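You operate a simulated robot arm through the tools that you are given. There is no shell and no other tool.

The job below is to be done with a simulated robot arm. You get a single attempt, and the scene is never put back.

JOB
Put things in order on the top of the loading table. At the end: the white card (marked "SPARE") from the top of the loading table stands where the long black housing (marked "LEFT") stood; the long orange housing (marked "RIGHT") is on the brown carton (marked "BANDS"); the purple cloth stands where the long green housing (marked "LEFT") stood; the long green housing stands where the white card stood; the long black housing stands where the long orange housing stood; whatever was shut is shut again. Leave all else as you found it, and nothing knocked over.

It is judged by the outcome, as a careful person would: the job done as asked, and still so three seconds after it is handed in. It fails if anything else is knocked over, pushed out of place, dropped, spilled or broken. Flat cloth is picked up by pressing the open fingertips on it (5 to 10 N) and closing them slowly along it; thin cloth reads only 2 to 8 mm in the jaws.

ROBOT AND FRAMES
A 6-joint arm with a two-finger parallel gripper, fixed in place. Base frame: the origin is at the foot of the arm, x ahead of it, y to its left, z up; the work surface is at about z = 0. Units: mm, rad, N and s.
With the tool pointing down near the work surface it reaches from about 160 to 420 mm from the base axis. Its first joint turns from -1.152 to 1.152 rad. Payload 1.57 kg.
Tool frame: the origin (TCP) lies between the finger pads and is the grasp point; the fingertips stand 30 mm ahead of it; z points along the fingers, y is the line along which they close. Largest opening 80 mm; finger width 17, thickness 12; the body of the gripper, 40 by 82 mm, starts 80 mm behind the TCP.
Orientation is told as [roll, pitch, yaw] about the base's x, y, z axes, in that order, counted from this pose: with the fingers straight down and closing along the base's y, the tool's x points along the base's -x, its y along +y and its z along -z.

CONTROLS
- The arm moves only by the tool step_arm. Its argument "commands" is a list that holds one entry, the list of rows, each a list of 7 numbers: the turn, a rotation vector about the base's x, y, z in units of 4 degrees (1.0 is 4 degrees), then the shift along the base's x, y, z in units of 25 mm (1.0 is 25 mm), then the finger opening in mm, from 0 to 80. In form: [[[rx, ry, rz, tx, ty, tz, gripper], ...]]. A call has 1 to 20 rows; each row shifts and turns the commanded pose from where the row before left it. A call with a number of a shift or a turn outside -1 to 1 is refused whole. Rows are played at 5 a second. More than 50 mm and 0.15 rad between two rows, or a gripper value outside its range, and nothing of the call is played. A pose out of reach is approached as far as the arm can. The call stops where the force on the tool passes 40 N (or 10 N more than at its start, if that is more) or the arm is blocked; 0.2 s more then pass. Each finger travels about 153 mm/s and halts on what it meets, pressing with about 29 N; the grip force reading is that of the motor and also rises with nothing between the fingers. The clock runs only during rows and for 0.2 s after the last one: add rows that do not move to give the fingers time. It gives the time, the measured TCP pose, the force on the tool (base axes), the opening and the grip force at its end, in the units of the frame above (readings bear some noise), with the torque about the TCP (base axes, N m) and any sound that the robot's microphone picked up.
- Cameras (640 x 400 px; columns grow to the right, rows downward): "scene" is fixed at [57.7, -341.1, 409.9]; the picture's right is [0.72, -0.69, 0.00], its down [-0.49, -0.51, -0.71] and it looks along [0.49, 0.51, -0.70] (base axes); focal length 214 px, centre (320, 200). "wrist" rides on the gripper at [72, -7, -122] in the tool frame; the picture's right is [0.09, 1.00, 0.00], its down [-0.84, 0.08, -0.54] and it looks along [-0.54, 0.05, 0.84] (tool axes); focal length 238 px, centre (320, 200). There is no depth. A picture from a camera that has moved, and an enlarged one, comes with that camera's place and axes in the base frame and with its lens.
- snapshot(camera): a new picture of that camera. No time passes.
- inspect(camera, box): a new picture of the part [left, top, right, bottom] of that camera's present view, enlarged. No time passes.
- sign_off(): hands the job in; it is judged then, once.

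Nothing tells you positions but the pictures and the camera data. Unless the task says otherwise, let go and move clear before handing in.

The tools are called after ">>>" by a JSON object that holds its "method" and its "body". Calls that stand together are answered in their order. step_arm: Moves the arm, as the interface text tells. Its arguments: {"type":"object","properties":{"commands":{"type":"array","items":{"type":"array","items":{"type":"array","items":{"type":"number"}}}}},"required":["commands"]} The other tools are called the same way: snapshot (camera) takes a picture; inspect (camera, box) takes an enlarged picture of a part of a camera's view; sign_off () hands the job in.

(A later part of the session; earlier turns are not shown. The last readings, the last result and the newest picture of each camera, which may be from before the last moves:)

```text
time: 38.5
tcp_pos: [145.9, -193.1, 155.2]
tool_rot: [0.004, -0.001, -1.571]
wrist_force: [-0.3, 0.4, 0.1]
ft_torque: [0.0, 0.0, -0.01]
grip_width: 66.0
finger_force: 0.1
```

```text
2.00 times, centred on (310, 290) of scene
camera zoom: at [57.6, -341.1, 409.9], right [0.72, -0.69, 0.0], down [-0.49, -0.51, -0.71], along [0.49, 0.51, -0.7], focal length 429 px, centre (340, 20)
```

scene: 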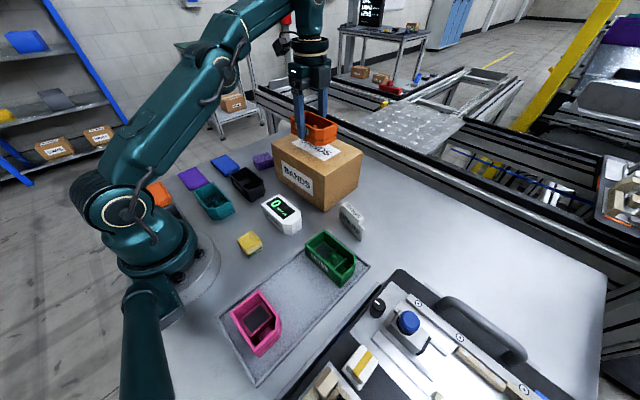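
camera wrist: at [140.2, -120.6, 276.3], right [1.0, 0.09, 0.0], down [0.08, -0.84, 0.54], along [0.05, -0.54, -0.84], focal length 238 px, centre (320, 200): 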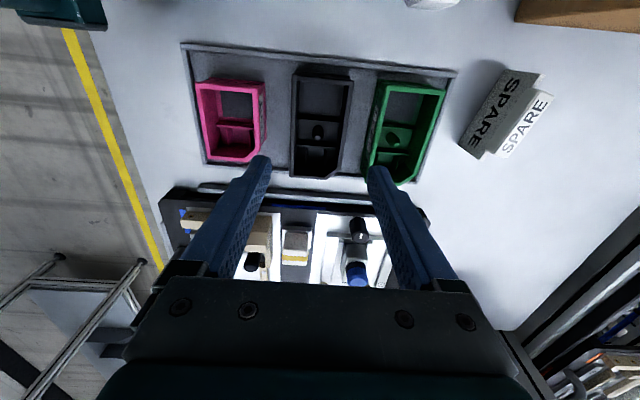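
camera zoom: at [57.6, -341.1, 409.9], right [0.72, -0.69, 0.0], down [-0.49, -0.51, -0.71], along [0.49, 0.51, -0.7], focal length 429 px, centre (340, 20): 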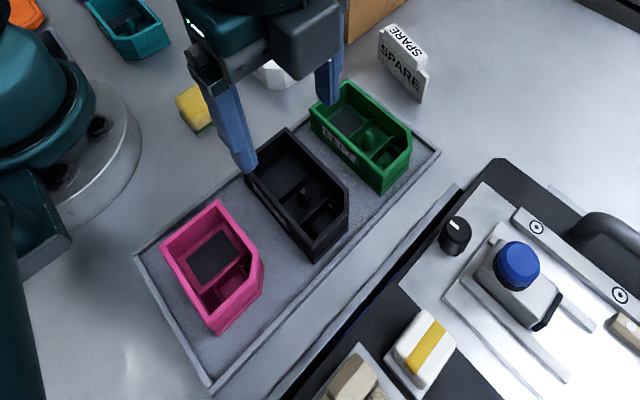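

Black is in orange's old place. Next I'll move over the SPARE card for a close look.

>>> {"method": "step_arm", "body": {"commands": [[[0, 0, 0, 0.5, 0.1, 0.4, 70], [0, 0, 0, 0.8, 0.15, 0.4, 80], [0, 0, 0, 0.8, 0.15, 0, 80], [0, 0, 0, 0.8, 0.15, 0, 80], [0, 0, 0, 0.8, 0.15, 0, 80], [0, 0, 0, 0.8, 0.15, 0, 80], [0, 0, 0, 0.8, 0.15, 0, 80], [0, 0, 0, 0.8, 0.15, 0, 80], [0, 0, 0, 0.8, 0.15, 0, 80], [0, 0, 0, 0, 0, 0, 80]]]}}

>>> {"method": "snapshot", "body": {"camera": "wrist"}}

>>> {"method": "inspect", "body": {"camera": "wrist", "box": [240, 40, 420, 200]}}

>>> {"method": "inspect", "body": {"camera": "scene", "box": [310, 180, 390, 250]}}

```text
time: 40.7
tcp_pos: [317.3, -158.5, 175.0]
tool_rot: [0.003, -0.002, -1.571]
wrist_force: [-0.5, 0.1, -0.7]
ft_torque: [0.01, -0.03, 0.01]
grip_width: 80.0
finger_force: 0.1
```

```text
taken
camera wrist: at [311.1, -85.3, 296.2], right [1.0, 0.09, 0.0], down [0.08, -0.84, 0.54], along [0.05, -0.54, -0.84], focal length 238 px, centre (320, 200)
```

wrist: 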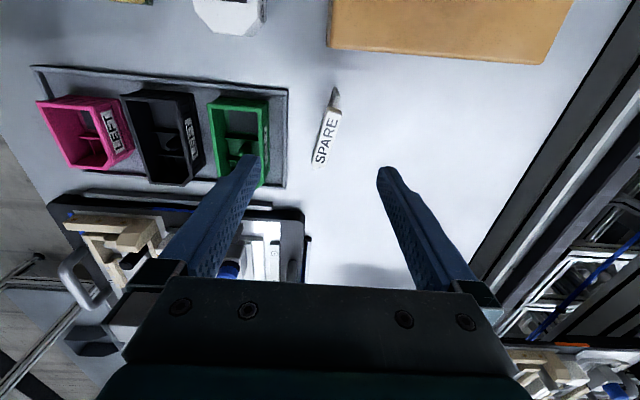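

```text
2.50 times, centred on (330, 120) of wrist
camera zoom: at [311.1, -85.3, 296.2], right [1.0, 0.09, 0.0], down [0.08, -0.84, 0.54], along [0.05, -0.54, -0.84], focal length 596 px, centre (295, 400)
```

zoom: 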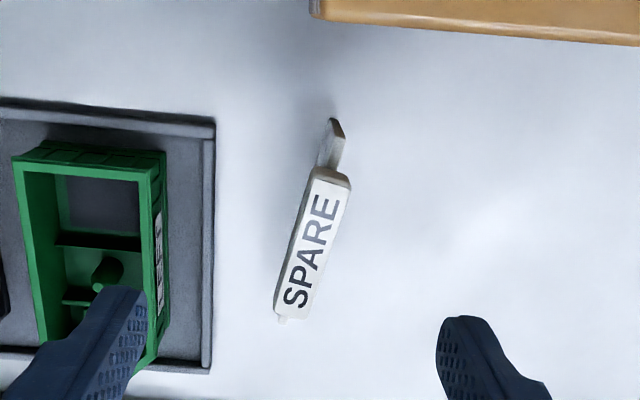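

```text
5.71 times, centred on (350, 215) of scene
camera zoom: at [57.7, -341.1, 409.9], right [0.72, -0.69, 0.0], down [-0.49, -0.51, -0.71], along [0.49, 0.51, -0.7], focal length 1226 px, centre (149, 114)
```

zoom: 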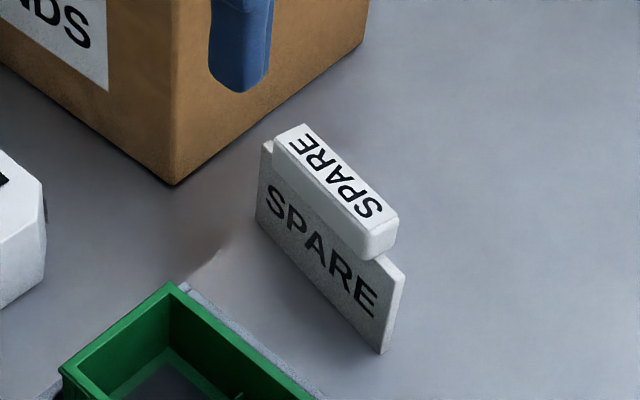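

The card is an upright plate about 85 mm long with a 13 mm block along its top (top at z≈57), centred near (325,−163) and yawed about −10°. I'll match that yaw, centre and descend part-way.

>>> {"method": "step_arm", "body": {"commands": [[[0, 0, -0.9, 0.1, -0.06, -0.5, 60], [0, 0, -0.9, 0.1, -0.06, -0.7, 50], [0, 0, -0.7, 0.11, -0.06, -0.8, 50], [0, 0, 0, 0, 0, -0.8, 50], [0, 0, 0, 0, 0, 0, 50]]]}}

>>> {"method": "snapshot", "body": {"camera": "wrist"}}

>>> {"method": "inspect", "body": {"camera": "wrist", "box": [240, 60, 420, 220]}}

```text
time: 41.9
tcp_pos: [327.2, -163.1, 102.7]
tool_rot: [0.004, -0.004, -1.744]
wrist_force: [-0.3, 0.1, -0.3]
ft_torque: [0.01, 0.01, 0.01]
grip_width: 50.0
finger_force: 0.0
```

```text
taken
camera wrist: at [333.1, -91.1, 225.4], right [1.0, -0.08, 0.0], down [-0.07, -0.84, 0.54], along [-0.04, -0.54, -0.84], focal length 238 px, centre (320, 200)
```

wrist: 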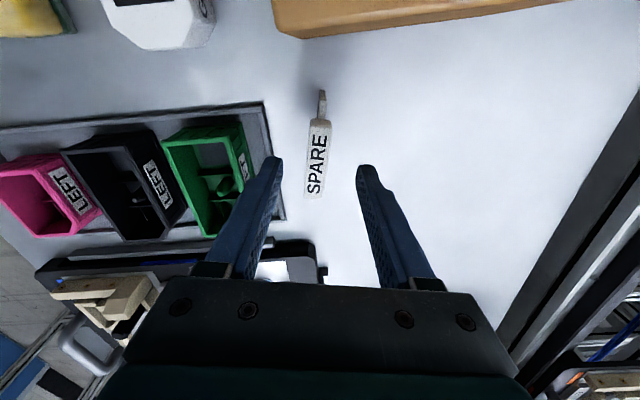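

```text
2.50 times, centred on (330, 140) of wrist
camera zoom: at [333.1, -91.1, 225.4], right [1.0, -0.08, 0.0], down [-0.07, -0.84, 0.54], along [-0.04, -0.54, -0.84], focal length 596 px, centre (295, 350)
```

zoom: 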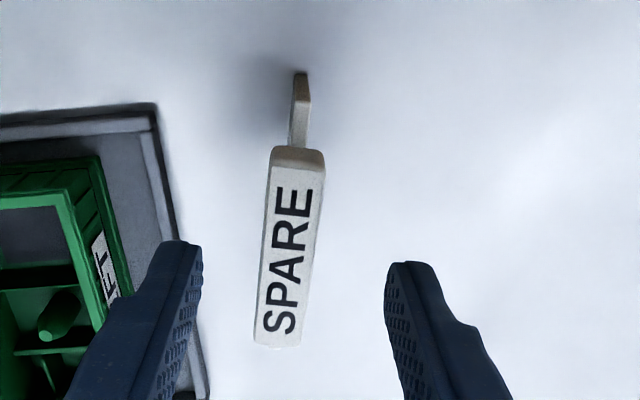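

>>> {"method": "step_arm", "body": {"commands": [[[0, 0, -0.2, -0.05, -0.02, -0.6, 44], [0, 0, 0, 0, 0, -0.6, 40], [0, 0, 0, 0, 0, -0.6, 40], [0, 0, 0, 0, 0, -0.4, 40], [0, 0, 0, 0, 0, 0, 40]]]}}

>>> {"method": "snapshot", "body": {"camera": "wrist"}}

>>> {"method": "inspect", "body": {"camera": "scene", "box": [300, 150, 400, 250]}}

```text
time: 43.1
tcp_pos: [324.9, -163.9, 49.5]
tool_rot: [0.006, -0.003, -1.76]
wrist_force: [0.4, -1.0, 0.0]
ft_torque: [0.0, -0.02, -0.02]
grip_width: 40.0
finger_force: 0.1
```

```text
taken
camera wrist: at [331.7, -91.3, 170.8], right [1.0, -0.1, 0.0], down [-0.08, -0.83, 0.54], along [-0.05, -0.54, -0.84], focal length 238 px, centre (320, 200)
```

wrist: 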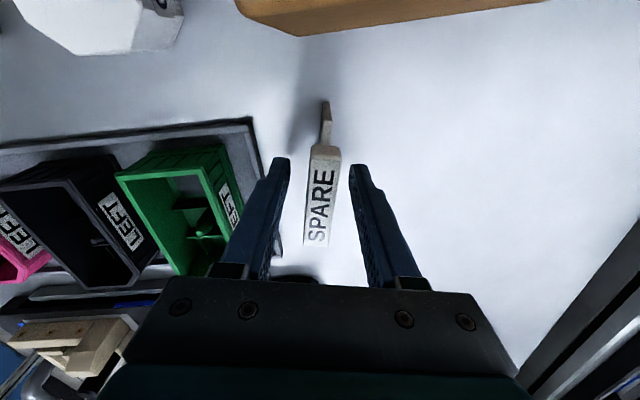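

```text
4.00 times, centred on (350, 200) of scene
camera zoom: at [57.7, -341.1, 409.9], right [0.72, -0.69, 0.0], down [-0.49, -0.51, -0.71], along [0.49, 0.51, -0.7], focal length 858 px, centre (200, 200)
```

zoom: 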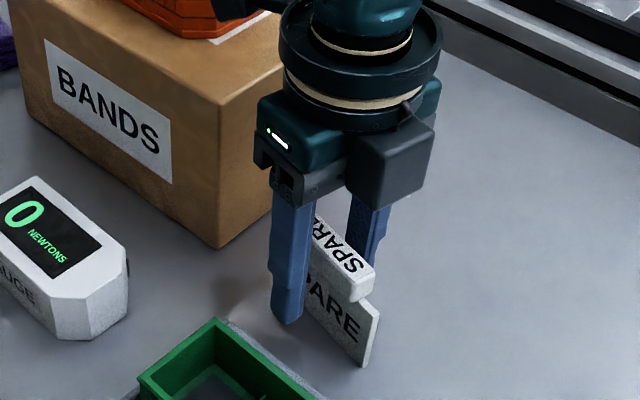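

Card is centred between the fingers. I'll close gently and lift a little.

>>> {"method": "step_arm", "body": {"commands": [[[0, 0, 0, 0, 0, 0, 30], [0, 0, 0, 0, 0, 0, 24], [0, 0, 0, 0, 0, 0, 20], [0, 0, 0, 0, 0, 0, 17], [0, 0, 0, 0, 0, 0, 14], [0, 0, 0, 0, 0, 0, 10], [0, 0, 0, 0, 0, 0, 5], [0, 0, 0, 0, 0, 0, 5]]]}}

>>> {"method": "snapshot", "body": {"camera": "wrist"}}

```text
time: 44.9
tcp_pos: [325.8, -164.4, 49.1]
tool_rot: [0.005, -0.003, -1.759]
wrist_force: [-0.3, 0.3, 0.5]
ft_torque: [-0.02, -0.01, -0.01]
grip_width: 15.1
finger_force: 29.0
```

```text
taken
camera wrist: at [331.8, -91.2, 171.0], right [1.0, -0.1, 0.0], down [-0.08, -0.83, 0.54], along [-0.05, -0.54, -0.84], focal length 238 px, centre (320, 200)
```

wrist: 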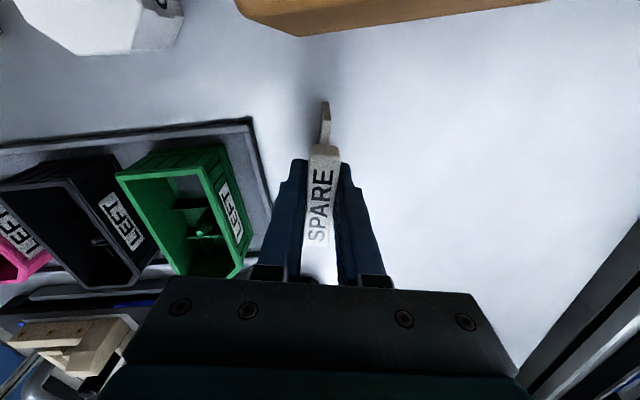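

Card gripped at 15 mm. I'll lift it straight up, then carry it along −x and then +y, clear of the carton, to black's old spot.

>>> {"method": "step_arm", "body": {"commands": [[[0, 0, 0, 0, 0, 0.2, 5], [0, 0, 0, 0, 0, 0.5, 5], [0, 0, 0, 0, 0, 1, 5], [0, 0, 0, 0, 0, 1, 5], [0, 0, 0, 0, 0, 0.95, 5], [0, 0, 0, -0.5, 0, 0, 5], [0, 0, 0, -0.9, 0, 0, 5], [0, 0, 0, -0.9, 0, 0, 5], [0, 0, 0, -0.9, 0.4, 0, 5], [0, 0, 0, -0.68, 0.8, 0, 5], [0, 0, 0, 0, 0.9, 0, 5], [0, 0, 0, 0, 0, 0, 5]]]}}

>>> {"method": "snapshot", "body": {"camera": "wrist"}}

>>> {"method": "snapshot", "body": {"camera": "scene"}}

```text
time: 47.5
tcp_pos: [228.4, -112.1, 140.9]
tool_rot: [0.005, -0.004, -1.759]
wrist_force: [-1.1, 0.3, -0.4]
ft_torque: [-0.02, 0.01, 0.01]
grip_width: 15.1
finger_force: 28.5
```

```text
taken
camera wrist: at [235.5, -39.5, 263.0], right [1.0, -0.1, 0.0], down [-0.08, -0.83, 0.54], along [-0.05, -0.54, -0.84], focal length 238 px, centre (320, 200)
```

wrist: 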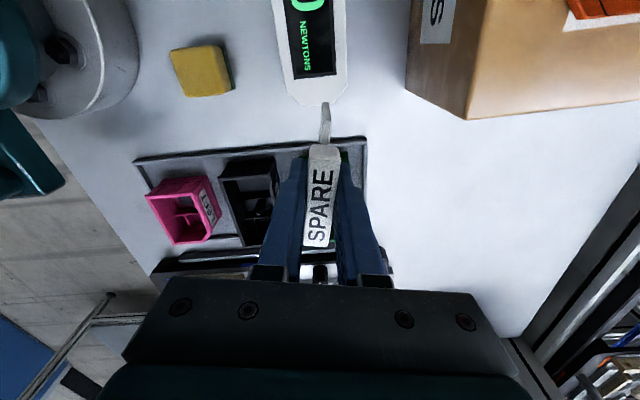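

```text
taken
```

scene: 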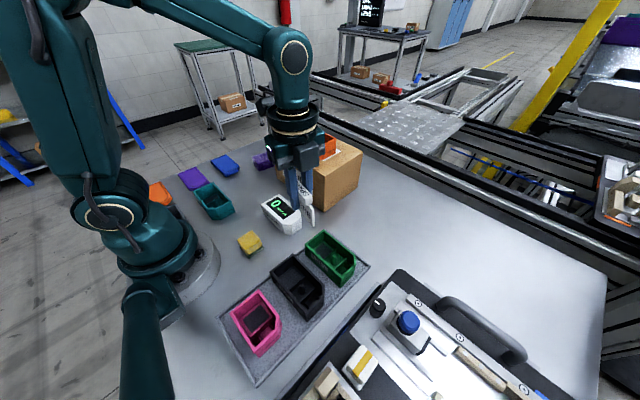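

>>> {"method": "step_arm", "body": {"commands": [[[0, 0, 0, 0, 0.4, 0, 5], [0, 0, 0, 0, 0.85, 0, 5], [0, 0, 0, 0, 0.85, 0, 5], [0, 0, 0, 0, 0.85, 0, 5], [0, 0, 0, 0, 0.85, 0, 5], [0, 0, 0, 0, 0.85, 0, 5], [0, 0, 0, 0, 0.85, 0, 5], [0, 0, 0, 0, 0.85, 0, 5], [0, 0, 0, 0, 0.85, 0, 5], [0, 0, 0, 0, 0.85, 0, 5], [0, 0, 0, 0, 0.85, 0, 5], [0, 0, 0, 0, 0.62, 0, 5], [0, 0, 0, 0, 0, -0.6, 5], [0, 0, 0, 0, 0, -1, 5], [0, 0, 0, 0, 0, -1, 5], [0, 0, 0, 0, 0, -0.6, 5], [0, 0, 0, 0, 0, 0, 5]]]}}

>>> {"method": "snapshot", "body": {"camera": "wrist"}}

>>> {"method": "snapshot", "body": {"camera": "scene"}}

```text
time: 51.1
tcp_pos: [228.7, 124.8, 61.0]
tool_rot: [0.002, -0.003, -1.76]
wrist_force: [-0.2, -0.3, -1.1]
ft_torque: [0.05, 0.01, 0.01]
grip_width: 14.9
finger_force: 28.8
```

```text
taken
camera wrist: at [235.5, 198.1, 182.3], right [1.0, -0.1, 0.0], down [-0.08, -0.83, 0.54], along [-0.05, -0.54, -0.84], focal length 238 px, centre (320, 200)
```

wrist: 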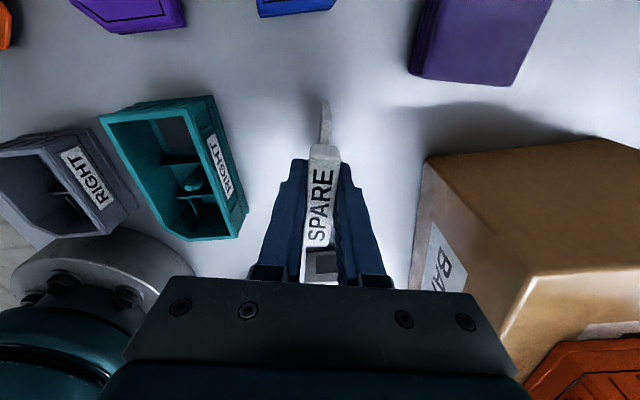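

```text
taken
```

scene: 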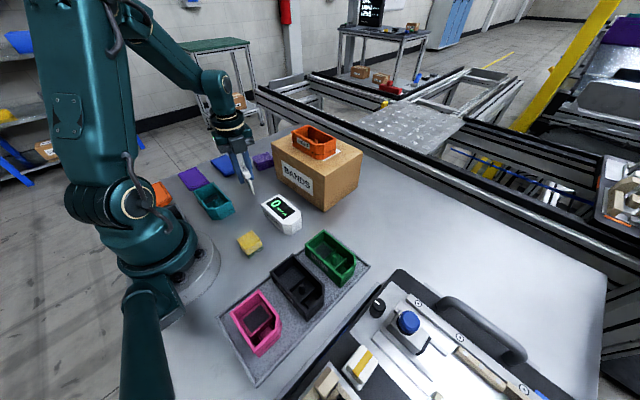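

>>> {"method": "step_arm", "body": {"commands": [[[0, 0, 0, 0, 0.05, -0.2, 5], [0, 0, 0, 0, 0, -0.18, 5], [0, 0, 0, 0, 0, 0, 5]]]}}

```text
time: 51.9
tcp_pos: [227.8, 127.5, 51.7]
tool_rot: [0.003, -0.002, -1.759]
wrist_force: [-0.1, 0.3, -0.2]
ft_torque: [0.0, 0.02, 0.03]
grip_width: 15.4
finger_force: 29.8
```

>>> {"method": "step_arm", "body": {"commands": [[[0, 0, 0, 0, 0, -0.05, 5], [0, 0, 0, 0, 0, 0, 5]]]}}

```text
time: 52.5
tcp_pos: [229.0, 126.7, 50.0]
tool_rot: [0.003, -0.003, -1.759]
wrist_force: [0.3, -0.5, -1.4]
ft_torque: [0.02, 0.0, -0.03]
grip_width: 14.9
finger_force: 28.7
```

>>> {"method": "step_arm", "body": {"commands": [[[0, 0, 0, 0, 0, -0.03, 5], [0, 0, 0, 0, 0, 0, 5]]]}}

```text
time: 53.1
tcp_pos: [228.8, 127.1, 50.3]
tool_rot: [0.004, -0.004, -1.76]
wrist_force: [-0.4, -0.2, -0.2]
ft_torque: [0.0, -0.01, 0.05]
grip_width: 14.9
finger_force: 29.1
```

>>> {"method": "step_arm", "body": {"commands": [[[0, 0, 0, 0, 0, -0.03, 5], [0, 0, 0, 0, 0, 0, 5]]]}}

```text
time: 53.7
tcp_pos: [228.0, 126.5, 49.8]
tool_rot: [0.004, -0.002, -1.757]
wrist_force: [-2.0, 0.3, 18.5]
ft_torque: [-0.18, 0.12, 0.0]
grip_width: 15.2
finger_force: 28.9
```

Contact at 18 N. I'll release slowly and rise straight up.

>>> {"method": "step_arm", "body": {"commands": [[[0, 0, 0, 0, 0, 0.01, 5], [0, 0, 0, 0, 0, 0, 14], [0, 0, 0, 0, 0, 0, 16], [0, 0, 0, 0, 0, 0, 18], [0, 0, 0, 0, 0, 0, 22], [0, 0, 0, 0, 0, 0, 28], [0, 0, 0, 0, 0, 0, 36], [0, 0, 0, 0, 0, 0, 40], [0, 0, 0, 0, 0, 0.3, 40], [0, 0, 0, 0, 0, 0.6, 40], [0, 0, 0, 0, 0, 1, 40], [0, 0, 0, 0, 0, 1, 40], [0, 0, 0, 0, 0, 1, 40], [0, 0, 0, 0, 0, 1, 40], [0, 0, 0, 0, 0, 0, 40]]]}}

>>> {"method": "snapshot", "body": {"camera": "wrist"}}

>>> {"method": "snapshot", "body": {"camera": "scene"}}

>>> {"method": "inspect", "body": {"camera": "scene", "box": [190, 140, 310, 240]}}

```text
time: 56.9
tcp_pos: [228.7, 128.0, 172.6]
tool_rot: [0.002, -0.004, -1.759]
wrist_force: [-1.0, 0.3, -0.1]
ft_torque: [0.02, -0.02, -0.01]
grip_width: 40.2
finger_force: 0.1
```

```text
taken
camera wrist: at [235.6, 199.9, 293.4], right [1.0, -0.1, 0.0], down [-0.08, -0.83, 0.54], along [-0.05, -0.54, -0.84], focal length 238 px, centre (320, 200)
```

wrist: 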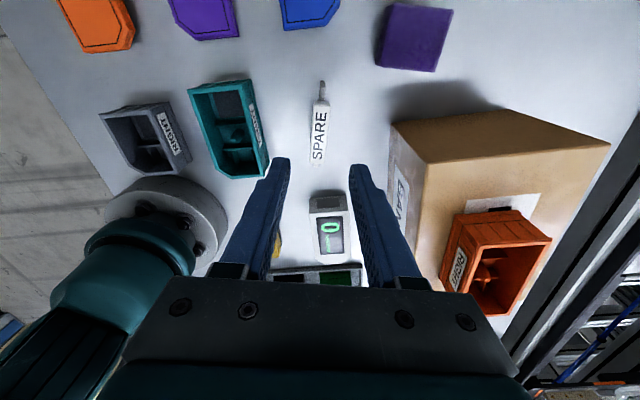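

```text
taken
```

scene: 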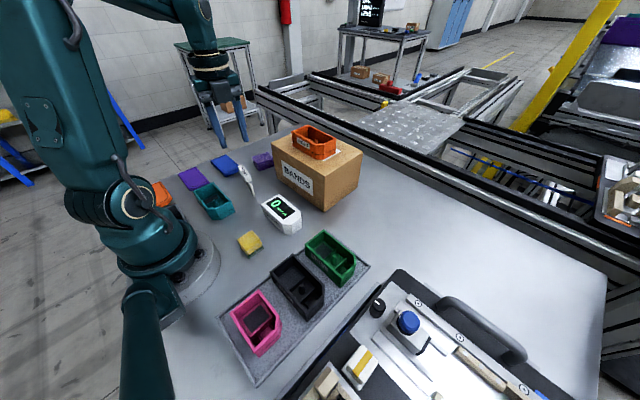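

```text
4.00 times, centred on (250, 190) of scene
camera zoom: at [57.6, -341.1, 409.9], right [0.72, -0.69, 0.0], down [-0.49, -0.51, -0.71], along [0.49, 0.51, -0.7], focal length 858 px, centre (600, 240)
```

zoom: 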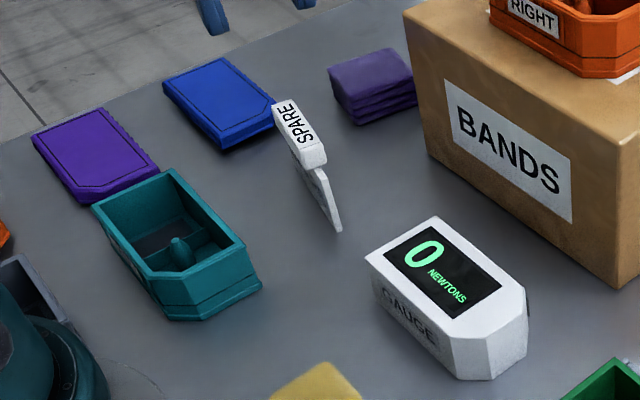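

The card stands upright in black's old place. Next I'll move over the green housing, bringing the tool back to −90°.

>>> {"method": "step_arm", "body": {"commands": [[[0, 0, 0, 0, -0.4, 0.2, 50], [0, 0, 0.68, 0, -0.9, 0, 60], [0, 0, 0.68, 0, -0.9, 0, 68], [0, 0, 0.68, 0, -0.9, 0, 68], [0, 0, 0.68, 0, -0.9, 0, 68], [0, 0, 0, 0, -0.9, 0, 68], [0, 0, 0, 0, -0.9, 0, 68], [0, 0, 0, 0, -0.9, 0, 68], [0, 0, 0, 0, -0.9, 0, 68], [0, 0, 0, 0, -0.9, 0, 68], [0, 0, 0, 0, -0.9, 0, 68], [0, 0, 0, 0, -0.9, 0, 68], [0, 0, 0, 0, -0.9, 0, 68], [0, 0, 0, 0, -0.9, 0, 68], [0, 0, 0, 0, -0.74, 0, 68], [0, 0, 0, 0, 0, 0, 68]]]}}

>>> {"method": "snapshot", "body": {"camera": "wrist"}}

>>> {"method": "inspect", "body": {"camera": "wrist", "box": [220, 40, 420, 200]}}

```text
time: 60.3
tcp_pos: [230.3, -193.7, 177.2]
tool_rot: [0.002, -0.003, -1.569]
wrist_force: [-0.3, 0.4, -0.4]
ft_torque: [0.03, 0.0, 0.0]
grip_width: 67.8
finger_force: 0.1
```

```text
taken
camera wrist: at [221.6, -121.3, 298.6], right [1.0, 0.09, 0.0], down [0.08, -0.84, 0.54], along [0.05, -0.54, -0.84], focal length 238 px, centre (320, 200)
```

wrist: 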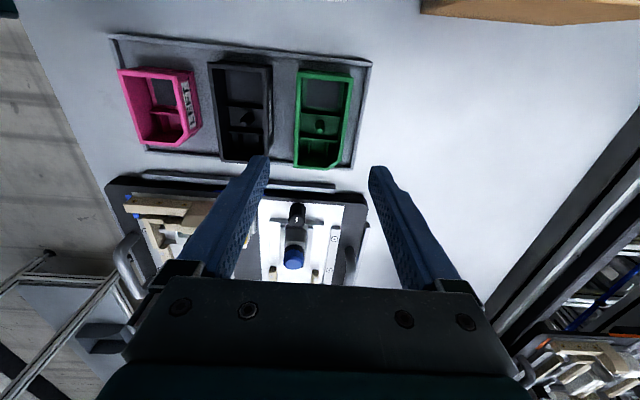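

```text
2.50 times, centred on (320, 120) of wrist
camera zoom: at [221.6, -121.3, 298.6], right [1.0, 0.09, 0.0], down [0.08, -0.84, 0.54], along [0.05, -0.54, -0.84], focal length 596 px, centre (320, 400)
```

zoom: 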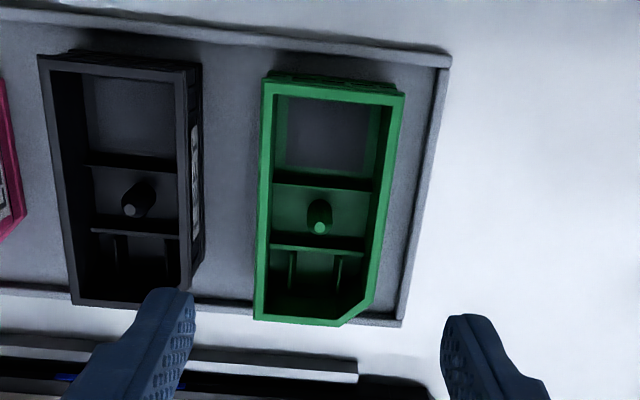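

Green is centred near (229,−192) and axis-aligned, with the tray rim at about x 275. I'll descend with a 63 mm opening to TCP z≈43.

>>> {"method": "step_arm", "body": {"commands": [[[0, 0, 0, -0.02, 0.08, -0.8, 63], [0, 0, 0, 0, 0, -0.9, 63], [0, 0, 0, 0, 0, -0.9, 63], [0, 0, 0, 0, 0, -0.6, 63], [0, 0, 0, 0, 0, 0, 63]]]}}

>>> {"method": "snapshot", "body": {"camera": "wrist"}}

>>> {"method": "inspect", "body": {"camera": "wrist", "box": [220, 60, 420, 260]}}

```text
time: 61.5
tcp_pos: [228.7, -191.8, 95.8]
tool_rot: [0.004, -0.003, -1.569]
wrist_force: [-0.8, -0.5, 0.3]
ft_torque: [0.04, 0.03, 0.02]
grip_width: 62.9
finger_force: 0.0
```

```text
taken
camera wrist: at [221.7, -118.8, 217.6], right [1.0, 0.09, 0.0], down [0.08, -0.84, 0.54], along [0.05, -0.54, -0.84], focal length 238 px, centre (320, 200)
```

wrist: 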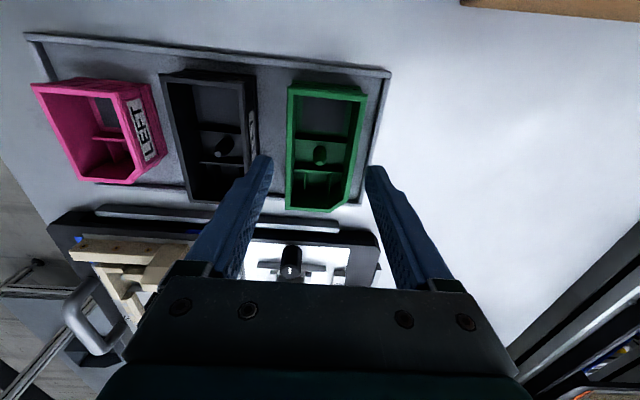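

```text
2.00 times, centred on (320, 160) of wrist
camera zoom: at [221.7, -118.8, 217.6], right [1.0, 0.09, 0.0], down [0.08, -0.84, 0.54], along [0.05, -0.54, -0.84], focal length 477 px, centre (320, 280)
```

zoom: 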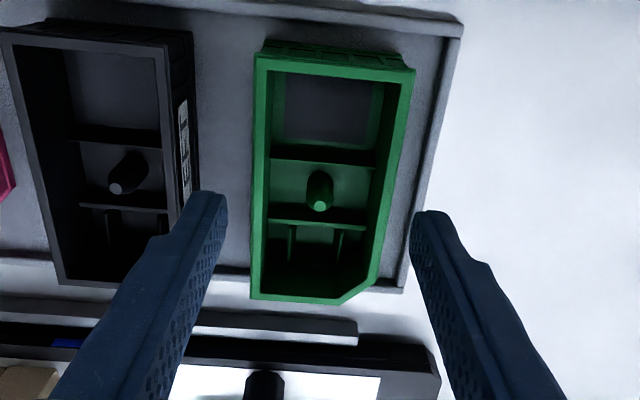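

>>> {"method": "step_arm", "body": {"commands": [[[0, 0, 0, 0, 0, -0.6, 63], [0, 0, 0, 0, 0, -0.6, 63], [0, 0, 0, 0, 0, -0.5, 63], [0, 0, 0, 0, 0, -0.4, 63], [0, 0, 0, 0, 0, 0, 63]]]}}

>>> {"method": "snapshot", "body": {"camera": "wrist"}}

```text
time: 62.7
tcp_pos: [228.8, -191.3, 44.2]
tool_rot: [0.004, -0.004, -1.567]
wrist_force: [0.1, -0.4, -0.9]
ft_torque: [0.0, 0.06, -0.03]
grip_width: 62.9
finger_force: 0.0
```

```text
taken
camera wrist: at [221.1, -119.5, 165.1], right [1.0, 0.09, 0.0], down [0.08, -0.84, 0.54], along [0.05, -0.54, -0.84], focal length 238 px, centre (320, 200)
```

wrist: 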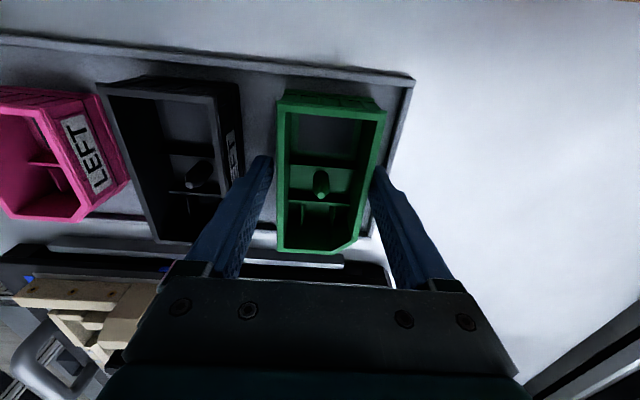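

>>> {"method": "step_arm", "body": {"commands": [[[0, 0, 0, 0, 0, -0.06, 60], [0, 0, 0, 0, 0, 0, 56], [0, 0, 0, 0, 0, 0, 52], [0, 0, 0, 0, 0, 0, 46], [0, 0, 0, 0, 0, 0, 40], [0, 0, 0, 0, 0, 0, 40]]]}}

>>> {"method": "step_arm", "body": {"commands": [[[0, 0, 0, 0, 0, 0.2, 40], [0, 0, 0, 0, 0, 0.4, 40], [0, 0, 0, 0, 0, 0.8, 40], [0, 0, 0, 0, 0, 0.8, 40], [0, 0, 0, 0, 0, 0.8, 40], [0, 0, 0, 0, 0, 0, 40]]]}}

>>> {"method": "snapshot", "body": {"camera": "wrist"}}

```text
time: 64.1
tcp_pos: [227.8, -192.6, 43.0]
tool_rot: [0.004, -0.004, -1.568]
wrist_force: [0.3, -0.2, -0.5]
ft_torque: [-0.07, 0.02, 0.02]
grip_width: 53.6
finger_force: 28.9
```

```text
time: 65.5
tcp_pos: [227.2, -193.0, 117.0]
tool_rot: [0.002, -0.004, -1.569]
wrist_force: [0.7, 0.7, -1.2]
ft_torque: [0.02, 0.02, -0.01]
grip_width: 53.4
finger_force: 28.8
```

```text
taken
camera wrist: at [221.5, -120.7, 238.0], right [1.0, 0.09, 0.0], down [0.08, -0.84, 0.54], along [0.05, -0.54, -0.84], focal length 238 px, centre (320, 200)
```

wrist: 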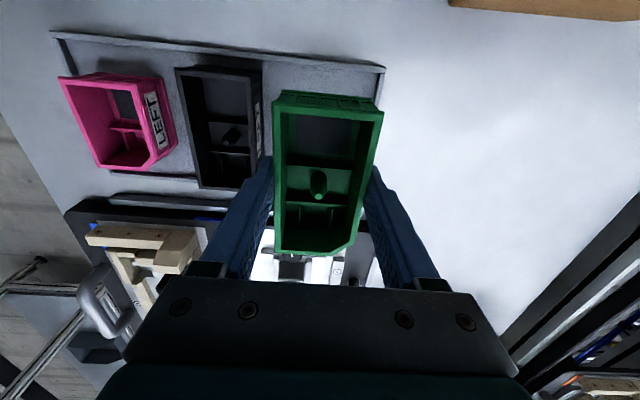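

Green is held. I'll move it over the card's old spot (325,−162) and lower it most of the way.

>>> {"method": "step_arm", "body": {"commands": [[[0, 0, 0, 0.4, 0.1, 0, 40], [0, 0, 0, 0.7, 0.228, 0, 40], [0, 0, 0, 0.7, 0.228, 0, 40], [0, 0, 0, 0.7, 0.228, 0, 40], [0, 0, 0, 0.7, 0.228, 0, 40], [0, 0, 0, 0.7, 0.228, 0, 40], [0, 0, 0, 0, 0, -0.7, 40], [0, 0, 0, 0, 0, -0.8, 40], [0, 0, 0, 0, 0, -0.7, 40], [0, 0, 0, 0, 0, -0.4, 40], [0, 0, 0, 0, 0, 0, 40]]]}}

>>> {"method": "snapshot", "body": {"camera": "wrist"}}

>>> {"method": "snapshot", "body": {"camera": "scene"}}

```text
time: 67.9
tcp_pos: [324.8, -161.8, 52.3]
tool_rot: [0.003, -0.003, -1.57]
wrist_force: [1.0, -0.5, -1.1]
ft_torque: [-0.02, 0.01, -0.02]
grip_width: 53.5
finger_force: 28.8
```

```text
taken
camera wrist: at [317.5, -88.8, 174.2], right [1.0, 0.09, 0.0], down [0.08, -0.84, 0.54], along [0.05, -0.54, -0.84], focal length 238 px, centre (320, 200)
```

wrist: 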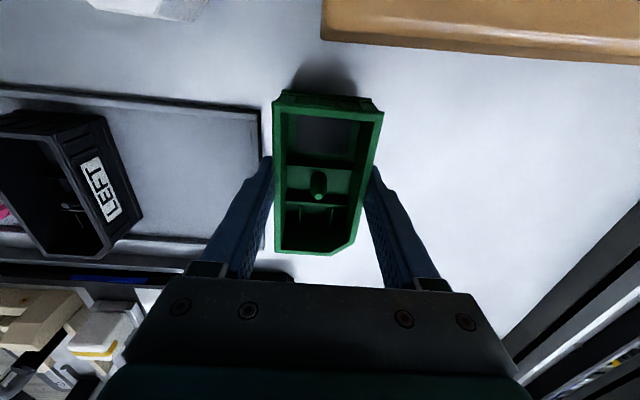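

```text
taken
```

scene: 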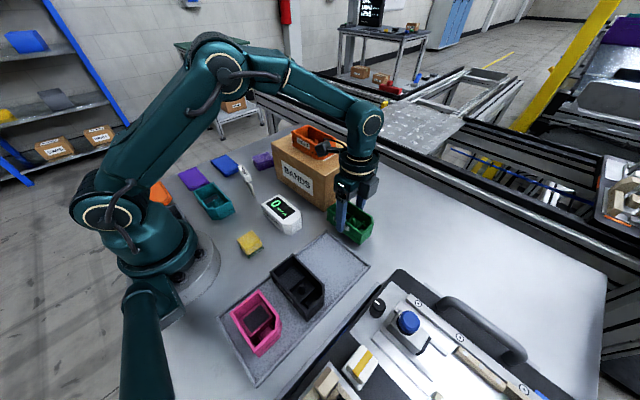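

>>> {"method": "step_arm", "body": {"commands": [[[0, 0, 0, 0, 0, -0.25, 40], [0, 0, 0, 0, 0, -0.1, 40], [0, 0, 0, 0, 0, 0, 40]]]}}

```text
time: 68.7
tcp_pos: [325.6, -160.8, 43.6]
tool_rot: [0.003, -0.004, -1.568]
wrist_force: [-0.1, 0.4, -1.3]
ft_torque: [-0.02, -0.01, 0.0]
grip_width: 53.1
finger_force: 29.2
```

>>> {"method": "step_arm", "body": {"commands": [[[0, 0, 0, 0, -0.02, -0.05, 40], [0, 0, 0, 0, 0, 0, 40]]]}}

```text
time: 69.3
tcp_pos: [325.5, -161.4, 42.9]
tool_rot: [0.003, -0.003, -1.568]
wrist_force: [0.5, -0.1, -1.5]
ft_torque: [0.0, 0.0, 0.0]
grip_width: 53.5
finger_force: 29.3
```

>>> {"method": "step_arm", "body": {"commands": [[[0, 0, 0, 0, 0, -0.05, 40], [0, 0, 0, 0, 0, 0, 40]]]}}

```text
time: 69.9
tcp_pos: [324.2, -160.7, 41.5]
tool_rot: [0.003, -0.004, -1.569]
wrist_force: [-0.4, 0.6, -2.1]
ft_torque: [0.03, 0.02, -0.01]
grip_width: 53.3
finger_force: 29.5
```

>>> {"method": "step_arm", "body": {"commands": [[[0, 0, 0, 0, 0, -0.04, 40], [0, 0, 0, 0, 0, 0, 40]]]}}

```text
time: 70.5
tcp_pos: [324.9, -161.6, 40.0]
tool_rot: [0.003, -0.001, -1.569]
wrist_force: [-0.1, -0.7, -0.9]
ft_torque: [-0.03, 0.0, 0.01]
grip_width: 53.5
finger_force: 28.5
```

>>> {"method": "step_arm", "body": {"commands": [[[0, 0, 0, 0, 0, -0.03, 40], [0, 0, 0, 0, 0, 0, 40]]]}}

```text
time: 71.1
tcp_pos: [324.9, -161.8, 40.0]
tool_rot: [0.004, -0.003, -1.569]
wrist_force: [-0.8, -0.2, -1.5]
ft_torque: [-0.03, -0.03, -0.02]
grip_width: 53.3
finger_force: 28.9
```

>>> {"method": "step_arm", "body": {"commands": [[[0, 0, 0, 0, 0, -0.03, 40], [0, 0, 0, 0, 0, 0, 40]]]}}

```text
time: 71.7
tcp_pos: [323.8, -159.9, 38.3]
tool_rot: [0.003, -0.003, -1.569]
wrist_force: [0.2, 0.5, -0.6]
ft_torque: [0.01, -0.02, -0.01]
grip_width: 53.6
finger_force: 28.9
```

>>> {"method": "step_arm", "body": {"commands": [[[0, 0, 0, 0, 0, -0.03, 40], [0, 0, 0, 0, 0, 0, 40]]]}}

```text
time: 72.3
tcp_pos: [325.0, -161.3, 39.9]
tool_rot: [0.003, -0.004, -1.57]
wrist_force: [-1.9, 2.8, 5.5]
ft_torque: [-0.07, 0.27, -0.08]
grip_width: 53.6
finger_force: 28.9
```

Light contact at 5 N, so I'll release and rise.

>>> {"method": "step_arm", "body": {"commands": [[[0, 0, 0, 0, 0, -0.01, 40], [0, 0, 0, 0, 0, 0, 53], [0, 0, 0, 0, 0, 0, 57], [0, 0, 0, 0, 0, 0, 62], [0, 0, 0, 0, 0, 0, 66], [0, 0, 0, 0, 0, 0.2, 66], [0, 0, 0, 0, 0, 0.5, 66], [0, 0, 0, 0, 0, 0.8, 66], [0, 0, 0, 0, 0, 1, 66], [0, 0, 0, 0, 0, 1, 66], [0, 0, 0, 0, 0, 1, 66], [0, 0, 0, 0, 0, 0.8, 66], [0, 0, 0, 0, 0, 0, 66]]]}}

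>>> {"method": "snapshot", "body": {"camera": "wrist"}}

>>> {"method": "inspect", "body": {"camera": "scene", "box": [220, 120, 420, 280]}}

```text
time: 75.1
tcp_pos: [325.6, -162.2, 171.4]
tool_rot: [0.003, -0.002, -1.569]
wrist_force: [0.4, 0.5, 0.0]
ft_torque: [-0.01, 0.01, 0.02]
grip_width: 65.8
finger_force: 0.0
```

```text
taken
camera wrist: at [318.6, -88.8, 291.4], right [1.0, 0.09, 0.0], down [0.08, -0.84, 0.54], along [0.05, -0.54, -0.84], focal length 238 px, centre (320, 200)
```

wrist: 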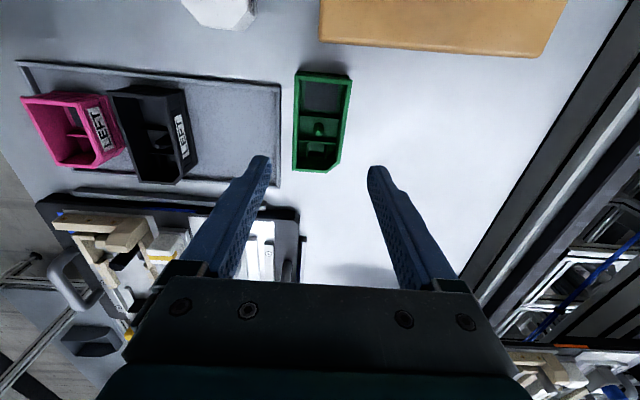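

```text
2.50 times, centred on (320, 200) of scene
camera zoom: at [57.7, -341.1, 409.9], right [0.72, -0.69, 0.0], down [-0.49, -0.51, -0.71], along [0.49, 0.51, -0.7], focal length 536 px, centre (320, 200)
```

zoom: 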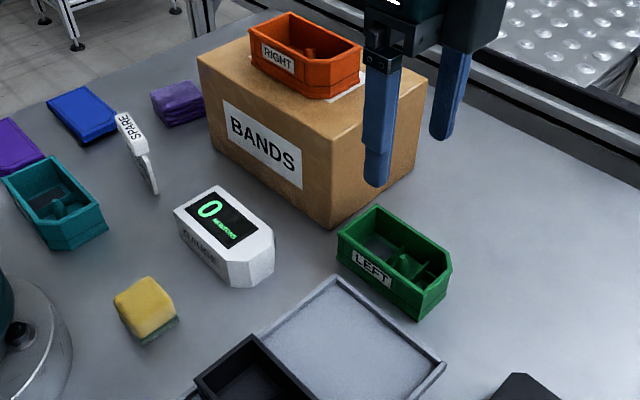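

Green is placed. Now the cloth, which I put near (324,198), about 60×50 mm and yawed about −13°. I'll go around the carton to hover beside it and look.

>>> {"method": "step_arm", "body": {"commands": [[[0, 0, 0, -0.9, 0.3, 0, 70], [0, 0, 0, -0.95, 0.4, 0, 80], [0, 0, 0, -0.95, 0.5, 0, 80], [0, 0, 0, -0.95, 0.8, 0, 80], [0, 0, 0, 0, 1, 0, 80], [0, 0, 0, 0, 1, 0, 80], [0, 0, 0, 0, 1, 0, 80], [0, 0, 0, 0, 1, 0, 80], [0, 0, 0, 0, 1, 0, 80], [0, 0, 0, 0, 1, 0, 80], [0, 0, 0, 0, 1, 0, 80], [0, 0, 0, 0, 1, 0, 80], [0, 0, 0, 0, 1, 0, 80], [0, 0, 0, 0.2, 1, 0, 80], [0, 0, 0, 0.8, 1, 0, 80], [0, 0, 0, 0.9, 0.7, 0, 80], [0, 0, 0, 0.9, 0.3, 0, 80], [0, 0, 0, 0.5, 0.1, 0, 80], [0, 0, 0, 0, 0, 0, 80]]]}}

>>> {"method": "snapshot", "body": {"camera": "wrist"}}

>>> {"method": "inspect", "body": {"camera": "wrist", "box": [240, 40, 440, 200]}}

>>> {"method": "inspect", "body": {"camera": "scene", "box": [230, 130, 310, 190]}}

```text
time: 79.1
tcp_pos: [314.0, 190.0, 168.4]
tool_rot: [0.003, -0.004, -1.568]
wrist_force: [-0.2, 0.2, 0.2]
ft_torque: [-0.01, 0.01, -0.01]
grip_width: 80.1
finger_force: 0.1
```

```text
taken
camera wrist: at [306.8, 262.2, 290.3], right [1.0, 0.09, 0.0], down [0.08, -0.83, 0.54], along [0.05, -0.54, -0.84], focal length 238 px, centre (320, 200)
```

wrist: 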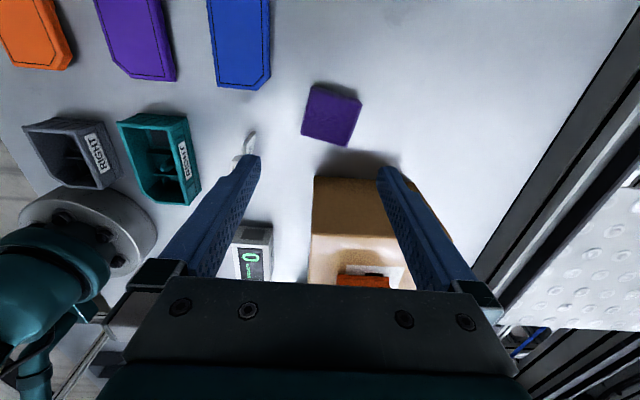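

```text
2.50 times, centred on (340, 120) of wrist
camera zoom: at [306.8, 262.2, 290.3], right [1.0, 0.09, 0.0], down [0.08, -0.83, 0.54], along [0.05, -0.54, -0.84], focal length 596 px, centre (270, 400)
```

zoom: 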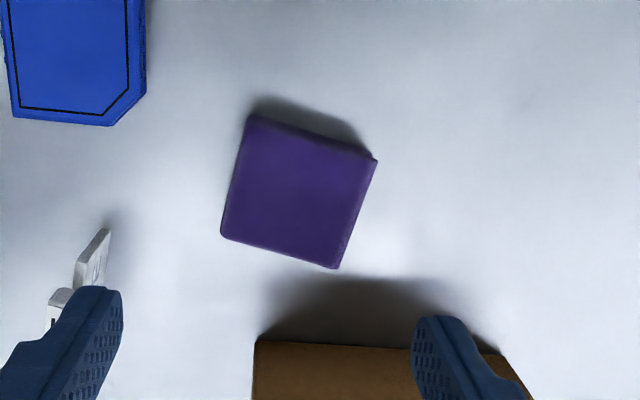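

```text
6.67 times, centred on (270, 160) of scene
camera zoom: at [57.7, -341.1, 409.9], right [0.72, -0.69, 0.0], down [-0.49, -0.51, -0.71], along [0.49, 0.51, -0.7], focal length 1430 px, centre (653, 467)
```

zoom: 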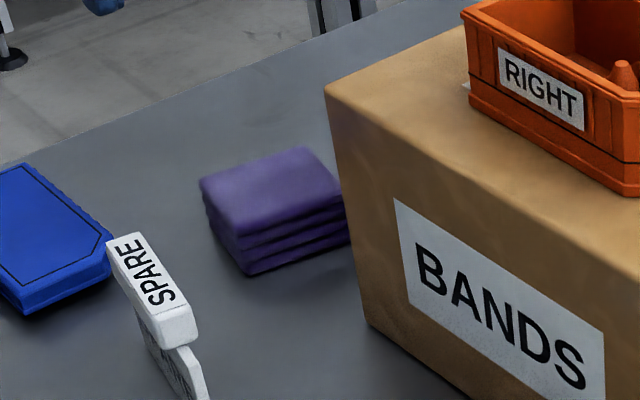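

The cloth is a three-layer folded pad of about 57×50 mm, centred at (324,196) and yawed about −11.5°. I'll align to it with a 76 mm opening and come down to z≈90 for a check.

>>> {"method": "step_arm", "body": {"commands": [[[0, 0, -0.9, 0.13, 0.08, -0.7, 76], [0, 0, -1, 0.13, 0.08, -0.8, 76], [0, 0, -0.95, 0.13, 0.09, -0.8, 76], [0, 0, 0, 0, 0, -0.8, 76], [0, 0, 0, 0, 0, 0, 76]]]}}

>>> {"method": "snapshot", "body": {"camera": "wrist"}}

>>> {"method": "inspect", "body": {"camera": "wrist", "box": [220, 60, 420, 220]}}

```text
time: 80.3
tcp_pos: [323.7, 197.1, 92.0]
tool_rot: [0.002, -0.003, -1.767]
wrist_force: [0.1, -0.1, 0.2]
ft_torque: [0.01, -0.03, 0.01]
grip_width: 75.8
finger_force: 0.0
```

```text
taken
camera wrist: at [332.1, 269.6, 213.4], right [0.99, -0.11, 0.0], down [-0.09, -0.83, 0.54], along [-0.05, -0.54, -0.84], focal length 238 px, centre (320, 200)
```

wrist: 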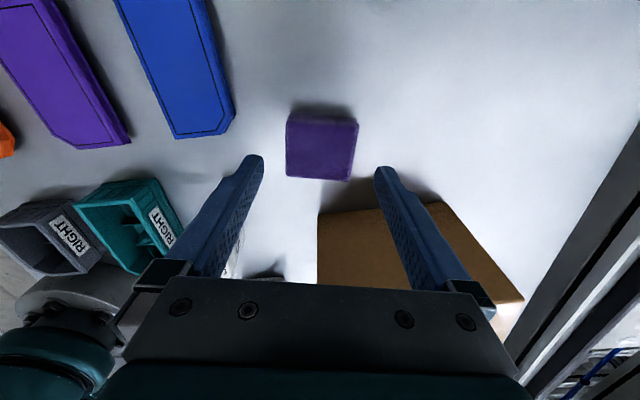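

```text
2.50 times, centred on (320, 140) of wrist
camera zoom: at [332.1, 269.6, 213.4], right [0.99, -0.11, 0.0], down [-0.09, -0.83, 0.54], along [-0.05, -0.54, -0.84], focal length 596 px, centre (320, 350)
```

zoom: 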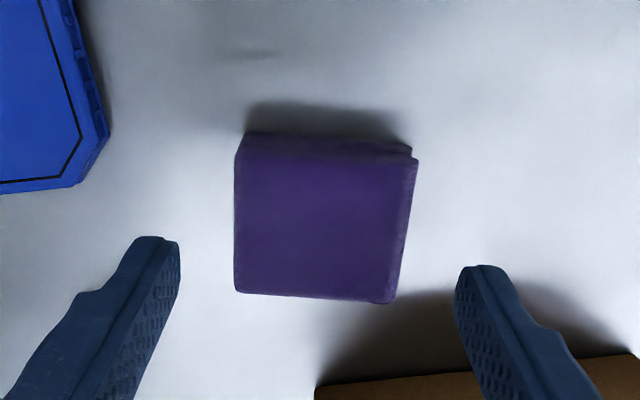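

>>> {"method": "step_arm", "body": {"commands": [[[0, 0, 0, 0, 0, -0.6, 76], [0, 0, 0, 0, 0, -0.6, 76], [0, 0, 0, 0, 0, -0.5, 76], [0, 0, 0, 0, 0, -0.3, 76], [0, 0, 0, 0, 0, -0.2, 76], [0, 0, 0, 0, 0, 0, 76]]]}}

>>> {"method": "snapshot", "body": {"camera": "wrist"}}

>>> {"method": "inspect", "body": {"camera": "scene", "box": [230, 110, 330, 190]}}

```text
time: 81.7
tcp_pos: [324.3, 197.1, 37.9]
tool_rot: [0.003, -0.003, -1.767]
wrist_force: [0.0, 0.2, -0.1]
ft_torque: [0.01, 0.0, -0.02]
grip_width: 76.2
finger_force: 0.0
```

```text
taken
camera wrist: at [331.4, 270.1, 159.3], right [0.99, -0.1, 0.0], down [-0.09, -0.83, 0.54], along [-0.05, -0.54, -0.84], focal length 238 px, centre (320, 200)
```

wrist: 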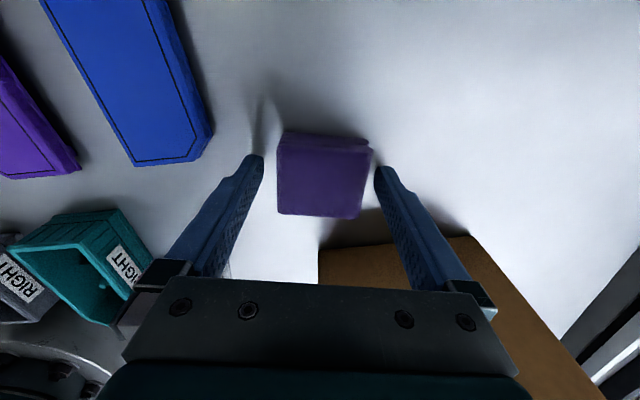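

```text
5.00 times, centred on (280, 150) of scene
camera zoom: at [57.7, -341.1, 409.9], right [0.72, -0.69, 0.0], down [-0.49, -0.51, -0.71], along [0.49, 0.51, -0.7], focal length 1072 px, centre (520, 450)
```

zoom: 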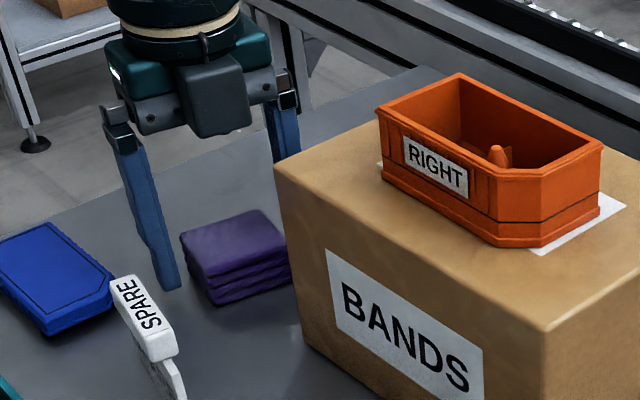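

The fingertips straddle the cloth. I'll lower a few mm more, then close slowly while watching the width and force.

>>> {"method": "step_arm", "body": {"commands": [[[0, 0, 0, 0, 0, -0.14, 76], [0, 0, 0, 0, 0, 0, 70], [0, 0, 0, 0, 0, 0, 66], [0, 0, 0, 0, 0, 0, 62], [0, 0, 0, 0, 0, 0, 59], [0, 0, 0, 0, 0, 0, 56], [0, 0, 0, 0, 0, 0, 53], [0, 0, 0, 0, 0, 0, 50], [0, 0, 0, 0, 0, 0, 50]]]}}

>>> {"method": "snapshot", "body": {"camera": "wrist"}}

```text
time: 83.7
tcp_pos: [324.2, 198.3, 34.4]
tool_rot: [0.004, -0.002, -1.768]
wrist_force: [0.4, -0.2, -0.6]
ft_torque: [-0.01, 0.02, -0.01]
grip_width: 57.0
finger_force: 28.4
```

```text
taken
camera wrist: at [331.7, 270.1, 155.7], right [0.99, -0.1, 0.0], down [-0.09, -0.83, 0.54], along [-0.05, -0.54, -0.84], focal length 238 px, centre (320, 200)
```

wrist: 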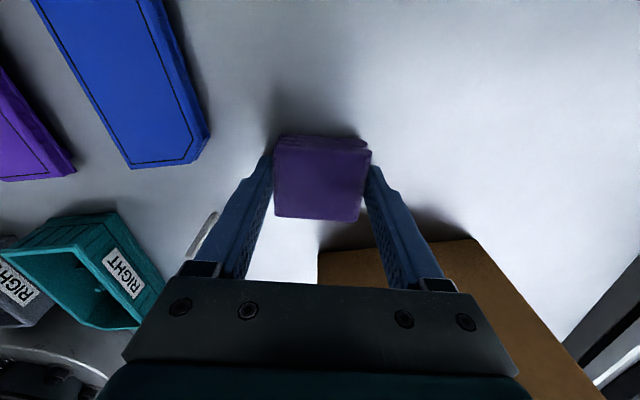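

The cloth is gripped at 57 mm. I'll lift and check that it comes cleanly.

>>> {"method": "step_arm", "body": {"commands": [[[0, 0, 0, 0, 0, 0, 40], [0, 0, 0, 0, 0, 0.2, 40], [0, 0, 0, 0, 0, 0.4, 40], [0, 0, 0, 0, 0, 0.7, 40], [0, 0, 0, 0, 0, 0.8, 40], [0, 0, 0, 0, 0, 0, 40]]]}}

>>> {"method": "snapshot", "body": {"camera": "wrist"}}

>>> {"method": "inspect", "body": {"camera": "scene", "box": [230, 110, 330, 190]}}

```text
time: 85.1
tcp_pos: [323.5, 198.3, 87.7]
tool_rot: [0.004, -0.003, -1.768]
wrist_force: [0.6, -0.7, -1.2]
ft_torque: [0.0, 0.02, -0.02]
grip_width: 56.8
finger_force: 29.1
```

```text
taken
camera wrist: at [331.4, 271.3, 208.7], right [0.99, -0.1, 0.0], down [-0.09, -0.83, 0.54], along [-0.05, -0.54, -0.84], focal length 238 px, centre (320, 200)
```

wrist: 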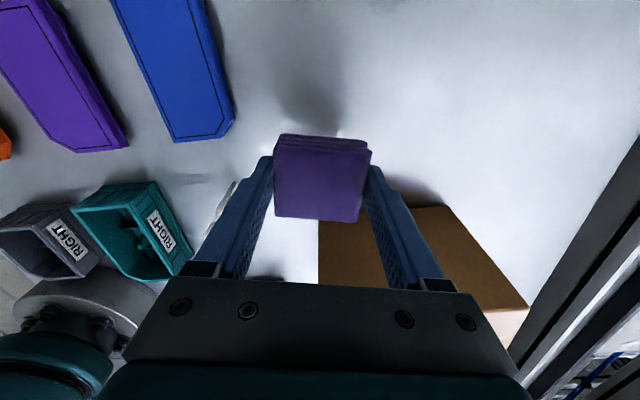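

```text
5.00 times, centred on (280, 150) of scene
camera zoom: at [57.7, -341.1, 409.9], right [0.72, -0.69, 0.0], down [-0.49, -0.51, -0.71], along [0.49, 0.51, -0.7], focal length 1072 px, centre (520, 450)
```

zoom: 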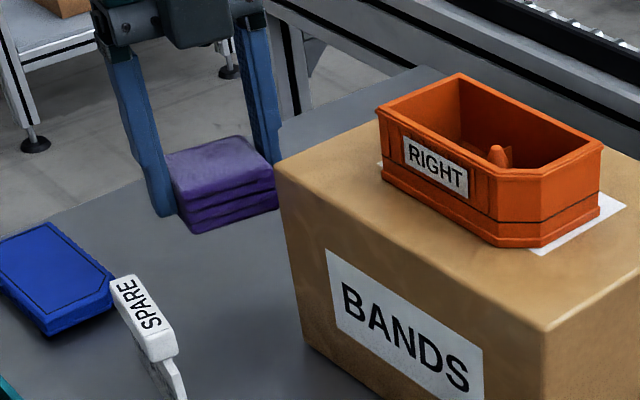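

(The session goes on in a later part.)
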